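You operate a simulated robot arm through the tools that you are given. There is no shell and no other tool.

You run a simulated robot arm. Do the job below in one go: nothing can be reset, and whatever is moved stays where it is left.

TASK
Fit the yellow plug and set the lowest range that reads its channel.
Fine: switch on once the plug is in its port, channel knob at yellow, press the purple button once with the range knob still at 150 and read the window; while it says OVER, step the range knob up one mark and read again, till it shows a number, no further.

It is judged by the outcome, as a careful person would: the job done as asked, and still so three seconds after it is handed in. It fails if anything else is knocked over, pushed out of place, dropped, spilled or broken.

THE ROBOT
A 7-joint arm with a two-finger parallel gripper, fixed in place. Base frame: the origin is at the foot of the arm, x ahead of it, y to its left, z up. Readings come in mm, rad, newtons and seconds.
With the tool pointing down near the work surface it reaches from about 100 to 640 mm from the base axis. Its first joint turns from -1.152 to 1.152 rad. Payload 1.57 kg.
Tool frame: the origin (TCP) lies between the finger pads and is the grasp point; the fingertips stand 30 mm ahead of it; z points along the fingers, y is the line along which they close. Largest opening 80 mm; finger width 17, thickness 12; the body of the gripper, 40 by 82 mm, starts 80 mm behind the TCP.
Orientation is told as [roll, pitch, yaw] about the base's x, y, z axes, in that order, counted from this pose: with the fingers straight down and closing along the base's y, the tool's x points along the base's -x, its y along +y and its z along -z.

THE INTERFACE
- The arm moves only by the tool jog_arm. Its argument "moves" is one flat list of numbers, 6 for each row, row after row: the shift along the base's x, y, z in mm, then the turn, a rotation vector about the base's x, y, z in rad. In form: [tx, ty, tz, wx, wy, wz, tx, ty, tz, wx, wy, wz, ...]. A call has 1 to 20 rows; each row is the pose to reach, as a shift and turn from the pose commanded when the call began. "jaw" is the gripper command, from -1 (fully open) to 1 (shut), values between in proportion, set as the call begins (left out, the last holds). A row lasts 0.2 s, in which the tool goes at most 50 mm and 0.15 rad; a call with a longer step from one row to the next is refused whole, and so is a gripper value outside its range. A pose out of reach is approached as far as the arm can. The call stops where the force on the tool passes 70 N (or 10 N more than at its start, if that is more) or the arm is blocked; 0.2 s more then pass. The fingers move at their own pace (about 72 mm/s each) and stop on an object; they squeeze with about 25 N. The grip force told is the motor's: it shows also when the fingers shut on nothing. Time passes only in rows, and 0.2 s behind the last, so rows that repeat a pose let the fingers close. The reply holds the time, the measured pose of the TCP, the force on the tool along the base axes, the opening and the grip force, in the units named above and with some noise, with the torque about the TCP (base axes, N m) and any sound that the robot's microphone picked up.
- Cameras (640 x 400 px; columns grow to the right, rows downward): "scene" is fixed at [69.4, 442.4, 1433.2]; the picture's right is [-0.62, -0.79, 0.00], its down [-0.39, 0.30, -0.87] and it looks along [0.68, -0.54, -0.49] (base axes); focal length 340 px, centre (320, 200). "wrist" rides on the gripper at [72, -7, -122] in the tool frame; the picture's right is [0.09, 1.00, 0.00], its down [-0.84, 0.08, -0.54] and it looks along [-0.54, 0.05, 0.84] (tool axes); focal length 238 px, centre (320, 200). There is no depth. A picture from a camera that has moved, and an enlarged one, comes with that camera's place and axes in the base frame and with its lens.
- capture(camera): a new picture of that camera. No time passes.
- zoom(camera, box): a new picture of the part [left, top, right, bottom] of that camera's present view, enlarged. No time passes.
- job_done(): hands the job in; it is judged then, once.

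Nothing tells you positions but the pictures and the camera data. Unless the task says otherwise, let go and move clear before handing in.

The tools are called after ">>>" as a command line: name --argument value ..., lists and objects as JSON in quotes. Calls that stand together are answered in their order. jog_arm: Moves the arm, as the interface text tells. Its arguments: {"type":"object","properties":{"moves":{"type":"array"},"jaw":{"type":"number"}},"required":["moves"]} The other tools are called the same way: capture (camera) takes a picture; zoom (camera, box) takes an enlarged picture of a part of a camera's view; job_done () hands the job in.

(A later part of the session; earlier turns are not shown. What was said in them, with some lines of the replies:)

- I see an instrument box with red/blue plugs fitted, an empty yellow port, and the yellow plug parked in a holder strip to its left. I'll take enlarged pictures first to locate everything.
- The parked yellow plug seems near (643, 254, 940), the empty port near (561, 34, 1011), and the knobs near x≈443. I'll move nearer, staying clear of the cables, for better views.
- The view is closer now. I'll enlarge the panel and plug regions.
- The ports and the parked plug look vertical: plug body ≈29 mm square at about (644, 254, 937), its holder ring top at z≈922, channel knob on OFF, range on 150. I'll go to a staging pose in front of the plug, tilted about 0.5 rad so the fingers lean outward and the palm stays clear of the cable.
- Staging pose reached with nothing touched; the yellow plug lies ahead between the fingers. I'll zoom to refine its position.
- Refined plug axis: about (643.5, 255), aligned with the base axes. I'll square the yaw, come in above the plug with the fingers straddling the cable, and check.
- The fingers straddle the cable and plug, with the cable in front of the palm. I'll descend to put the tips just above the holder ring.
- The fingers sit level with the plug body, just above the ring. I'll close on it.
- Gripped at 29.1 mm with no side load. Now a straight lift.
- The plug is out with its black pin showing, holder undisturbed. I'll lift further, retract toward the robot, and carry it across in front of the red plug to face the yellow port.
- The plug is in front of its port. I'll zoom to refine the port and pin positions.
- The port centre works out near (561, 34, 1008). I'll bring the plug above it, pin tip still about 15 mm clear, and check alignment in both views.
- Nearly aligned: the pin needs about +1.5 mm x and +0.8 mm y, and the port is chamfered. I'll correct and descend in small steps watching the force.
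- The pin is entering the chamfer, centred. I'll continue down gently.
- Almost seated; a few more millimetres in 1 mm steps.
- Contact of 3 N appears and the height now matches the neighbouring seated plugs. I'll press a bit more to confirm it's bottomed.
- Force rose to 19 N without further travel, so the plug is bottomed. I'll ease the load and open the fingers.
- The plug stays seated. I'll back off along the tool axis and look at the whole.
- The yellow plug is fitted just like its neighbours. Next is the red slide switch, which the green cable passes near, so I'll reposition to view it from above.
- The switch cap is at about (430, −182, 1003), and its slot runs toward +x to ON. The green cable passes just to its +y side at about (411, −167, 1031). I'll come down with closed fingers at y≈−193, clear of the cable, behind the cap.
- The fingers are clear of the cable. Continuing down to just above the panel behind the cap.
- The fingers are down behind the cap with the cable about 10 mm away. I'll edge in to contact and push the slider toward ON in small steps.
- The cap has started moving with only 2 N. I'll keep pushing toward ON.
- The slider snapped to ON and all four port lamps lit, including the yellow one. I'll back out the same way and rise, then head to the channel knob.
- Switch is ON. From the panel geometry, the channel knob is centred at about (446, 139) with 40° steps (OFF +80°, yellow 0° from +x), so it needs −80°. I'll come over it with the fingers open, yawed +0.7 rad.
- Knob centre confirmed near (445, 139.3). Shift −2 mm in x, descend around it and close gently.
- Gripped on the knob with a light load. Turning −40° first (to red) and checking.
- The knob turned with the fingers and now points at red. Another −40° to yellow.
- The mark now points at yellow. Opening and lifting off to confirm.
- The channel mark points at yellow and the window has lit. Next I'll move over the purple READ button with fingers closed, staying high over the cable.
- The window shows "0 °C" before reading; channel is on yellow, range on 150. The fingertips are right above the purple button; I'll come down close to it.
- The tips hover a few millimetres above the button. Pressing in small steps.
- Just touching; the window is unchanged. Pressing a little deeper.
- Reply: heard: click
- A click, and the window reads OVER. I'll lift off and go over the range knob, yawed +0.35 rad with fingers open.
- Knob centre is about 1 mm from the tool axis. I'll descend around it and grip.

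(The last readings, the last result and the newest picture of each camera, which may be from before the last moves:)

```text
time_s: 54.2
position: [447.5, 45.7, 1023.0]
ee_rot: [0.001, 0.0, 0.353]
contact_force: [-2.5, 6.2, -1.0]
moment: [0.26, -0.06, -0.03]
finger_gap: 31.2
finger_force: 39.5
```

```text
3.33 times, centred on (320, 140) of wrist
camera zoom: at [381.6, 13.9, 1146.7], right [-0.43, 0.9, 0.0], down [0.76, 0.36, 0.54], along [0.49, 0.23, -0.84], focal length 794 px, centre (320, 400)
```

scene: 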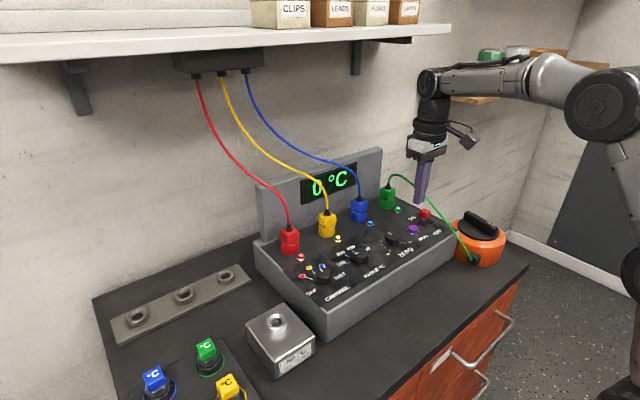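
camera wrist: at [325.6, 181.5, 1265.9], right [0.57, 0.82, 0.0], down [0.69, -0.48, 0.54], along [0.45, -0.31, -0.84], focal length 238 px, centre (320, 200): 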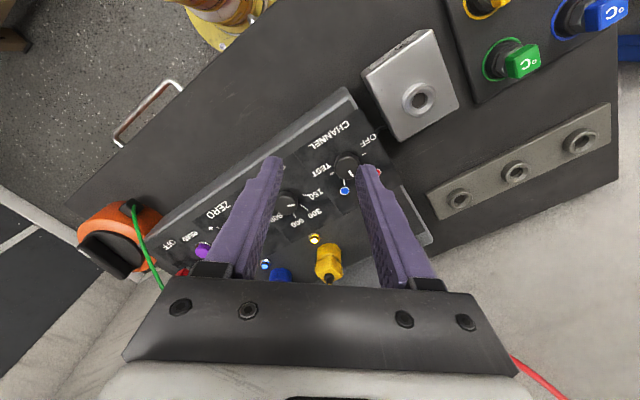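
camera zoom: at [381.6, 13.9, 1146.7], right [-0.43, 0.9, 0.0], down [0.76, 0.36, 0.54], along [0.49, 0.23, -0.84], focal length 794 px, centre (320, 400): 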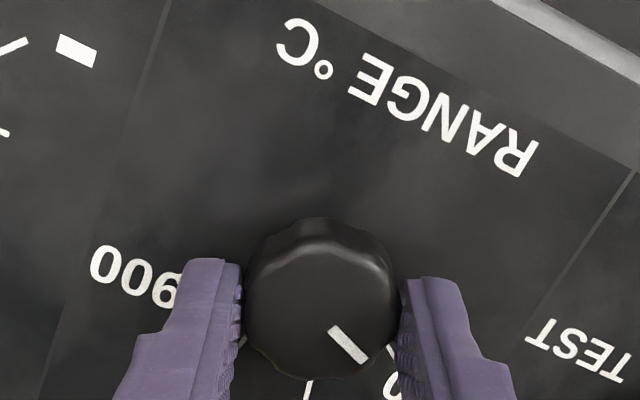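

Gripped. The range ticks measure about ±67° and ±22°, so one step is about 45°. Turning −45° to 300.

>>> jog_arm --moves '[0, 0, 0, 0, 0, -0.12, 0, 0, 0, 0, 0, -0.24, 0, 0, 0, 0, 0, -0.36, 0, 0, 0, 0, 0, -0.48, 0, 0, 0, 0, 0, -0.6, 0, 0, 0, 0, 0, -0.7, 0, 0, 0, 0, 0, -0.785, 0, 0, 0, 0, 0, -0.785]'

>>> zoom --camera "wrist" --box '[240, 80, 400, 200]'

>>> zoom --camera "scene" --box '[300, 200, 420, 310]'

>>> zoom --camera "scene" --box '[240, 130, 400, 250]'

```text
time_s: 56.0
position: [447.0, 44.6, 1024.9]
ee_rot: [0.0, -0.002, -0.435]
contact_force: [-5.0, -4.6, 10.0]
moment: [0.14, 0.91, -0.01]
finger_gap: 31.5
finger_force: 40.3
```

```text
3.33 times, centred on (320, 140) of wrist
camera zoom: at [378.4, 67.9, 1146.5], right [0.34, 0.94, 0.0], down [0.79, -0.28, 0.54], along [0.51, -0.18, -0.84], focal length 794 px, centre (320, 400)
```

zoom: 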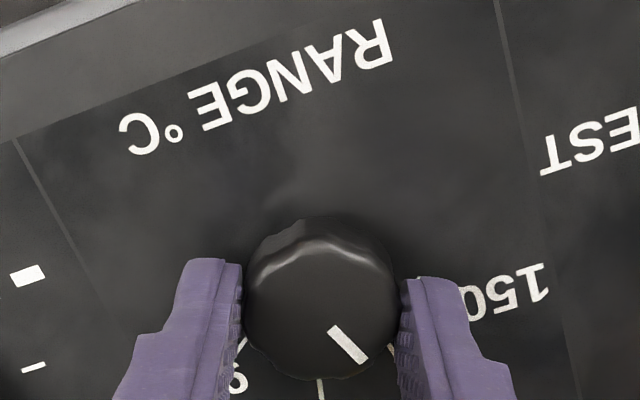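

```text
3.64 times, centred on (360, 255) of scene
camera zoom: at [69.1, 442.3, 1433.2], right [-0.62, -0.79, 0.0], down [-0.39, 0.3, -0.87], along [0.68, -0.54, -0.49], focal length 1236 px, centre (174, 0)
```

zoom: 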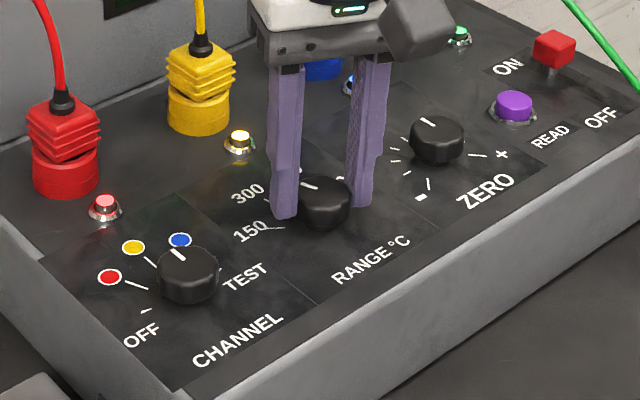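

```text
3.33 times, centred on (320, 190) of scene
camera zoom: at [69.1, 442.3, 1433.2], right [-0.62, -0.79, 0.0], down [-0.39, 0.3, -0.87], along [0.68, -0.54, -0.49], focal length 1133 px, centre (320, 233)
```

zoom: 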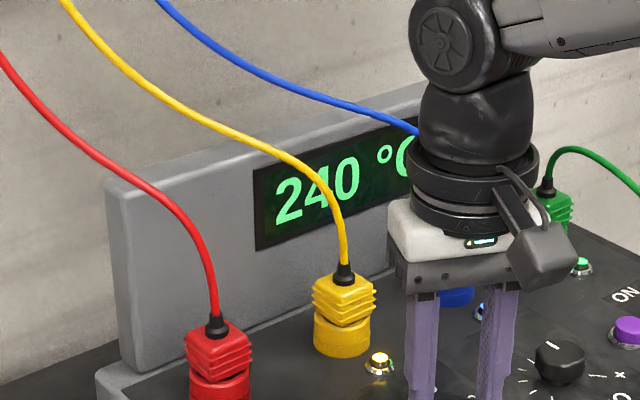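

The window now shows 240 °C on the 300 range, so no further step is needed. I'll release the knob, lift away, and verify.

>>> jog_arm --moves '[0, 0, 0, 0, 0, 0, 0, 0, 0, 0, 0, 0, 0, 0, 0, 0, 0, 0]' --jaw -0.25

>>> jog_arm --moves '[0, 0, 15, 0, 0, 0.05, 0, 0, 40, 0, 0, 0.1, -20, 0, 75, 0, 0, 0.17, -50, -20, 110, 0, 0, 0.25, -80, -50, 140, 0, 0, 0.33, -110, -80, 170, 0, 0, 0.435, -130, -110, 190, 0, 0, 0.435, -130, -110, 190, 0, 0, 0.435]'

>>> capture --camera "scene"

>>> zoom --camera "scene" --box '[300, 200, 420, 310]'

>>> zoom --camera "scene" --box '[240, 130, 400, 250]'

>>> capture --camera "wrist"

```text
time_s: 56.8
position: [447.0, 44.1, 1023.1]
ee_rot: [0.0, -0.001, -0.432]
contact_force: [0.0, 0.1, -1.0]
moment: [0.02, 0.01, 0.0]
finger_gap: 50.3
finger_force: 0.1
```

```text
refused: row 4 steps farther than a row can; nothing moved
```

```text
taken
```

scene: 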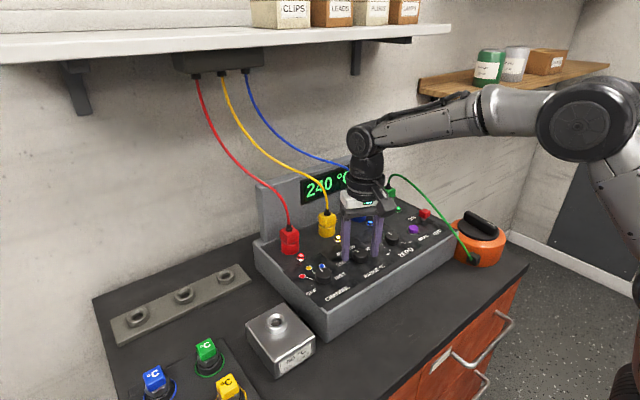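

```text
3.64 times, centred on (360, 255) of scene
camera zoom: at [69.4, 442.4, 1433.2], right [-0.62, -0.79, 0.0], down [-0.39, 0.3, -0.87], along [0.68, -0.54, -0.49], focal length 1236 px, centre (174, 0)
```

zoom: 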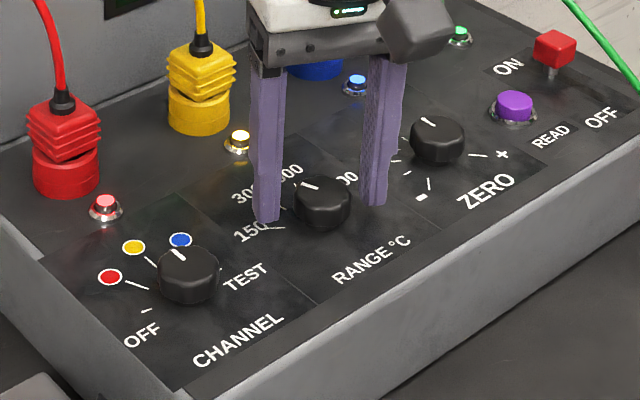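

```text
3.33 times, centred on (320, 190) of scene
camera zoom: at [69.4, 442.4, 1433.2], right [-0.62, -0.79, 0.0], down [-0.39, 0.3, -0.87], along [0.68, -0.54, -0.49], focal length 1133 px, centre (320, 233)
```

zoom: 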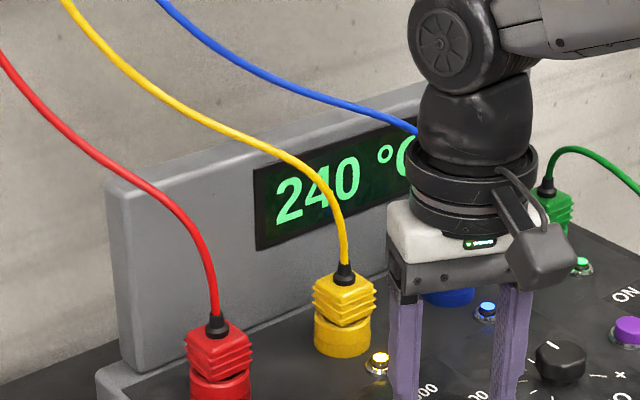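

```text
taken
camera wrist: at [378.7, 68.5, 1146.0], right [0.33, 0.94, 0.0], down [0.79, -0.28, 0.54], along [0.51, -0.18, -0.84], focal length 238 px, centre (320, 200)
```

wrist: 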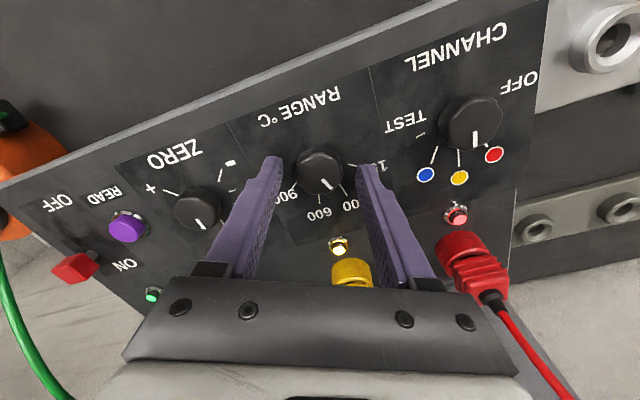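

The fingers have let go and the window still shows 240 °C. The lift call was refused because one step was too long, so I'll resend it with shorter steps: straight up first, then back.

>>> jog_arm --moves '[0, 0, 15, 0, 0, 0, 0, 0, 40, 0, 0, 0, 0, 0, 70, 0, 0, 0, -15, -5, 95, 0, 0, 0.07, -35, -20, 115, 0, 0, 0.15, -55, -40, 130, 0, 0, 0.23, -75, -60, 145, 0, 0, 0.3, -95, -80, 160, 0, 0, 0.37, -115, -100, 175, 0, 0, 0.435, -130, -110, 190, 0, 0, 0.435, -130, -110, 190, 0, 0, 0.435]'

>>> capture --camera "scene"

>>> zoom --camera "scene" --box '[300, 200, 420, 310]'

>>> zoom --camera "scene" --box '[240, 130, 400, 250]'

>>> capture --camera "wrist"

```text
time_s: 59.2
position: [314.8, -64.1, 1211.2]
ee_rot: [0.0, 0.001, 0.004]
contact_force: [0.0, 0.3, 0.1]
moment: [0.01, 0.0, 0.04]
finger_gap: 50.1
finger_force: 0.1
```

```text
taken
```

scene: 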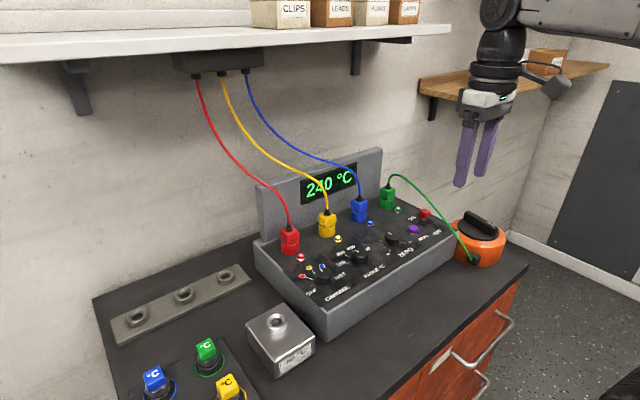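

```text
3.64 times, centred on (360, 255) of scene
camera zoom: at [69.4, 442.4, 1433.2], right [-0.62, -0.79, 0.0], down [-0.39, 0.3, -0.87], along [0.68, -0.54, -0.49], focal length 1236 px, centre (174, 0)
```

zoom: 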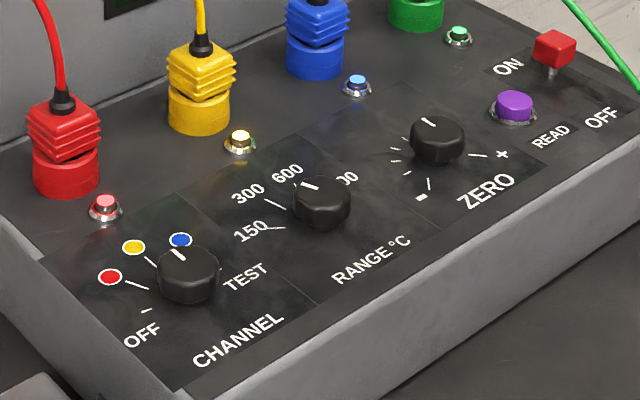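

```text
3.33 times, centred on (320, 190) of scene
camera zoom: at [69.4, 442.4, 1433.2], right [-0.62, -0.79, 0.0], down [-0.39, 0.3, -0.87], along [0.68, -0.54, -0.49], focal length 1133 px, centre (320, 233)
```

zoom: 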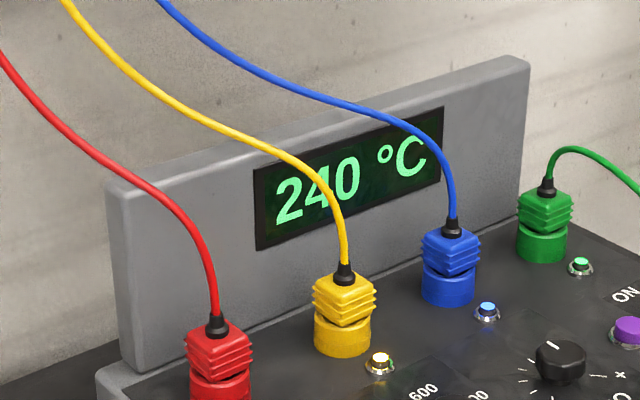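

```text
taken
camera wrist: at [244.2, -71.9, 1335.5], right [-0.09, 1.0, 0.0], down [0.84, 0.08, 0.54], along [0.54, 0.05, -0.84], focal length 238 px, centre (320, 200)
```

wrist: 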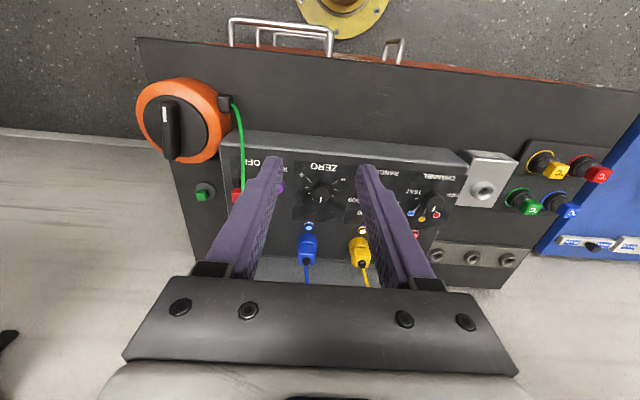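

Everything checks out. The yellow plug is seated with its lamp lit, the switch is on ON, the channel mark is at yellow and the range mark lines up with the 300 tick. The window reads 240 °C, and the arm is clear with nothing disturbed, so I'm handing in.

>>> job_done

```text
The job is handed in.
```

The yellow plug is fitted and its channel reads 240 °C on the 300 range, the lowest range that gives a number.

- **Plug and power:** I moved the yellow plug from its holder into the yellow port and then switched the box on. The yellow lamp lit, along with the other three.
- **Reading at 150:** With the channel knob at yellow and the range knob still at 150, I pressed the purple button once. The window said OVER.
- **Range step:** I turned the range knob up one mark to 300. The window changed to 240 °C without another press, so I went no further.

I let go and moved the arm clear before handing in. The final pictures showed the reading holding at 240 °C and nothing else knocked or moved.
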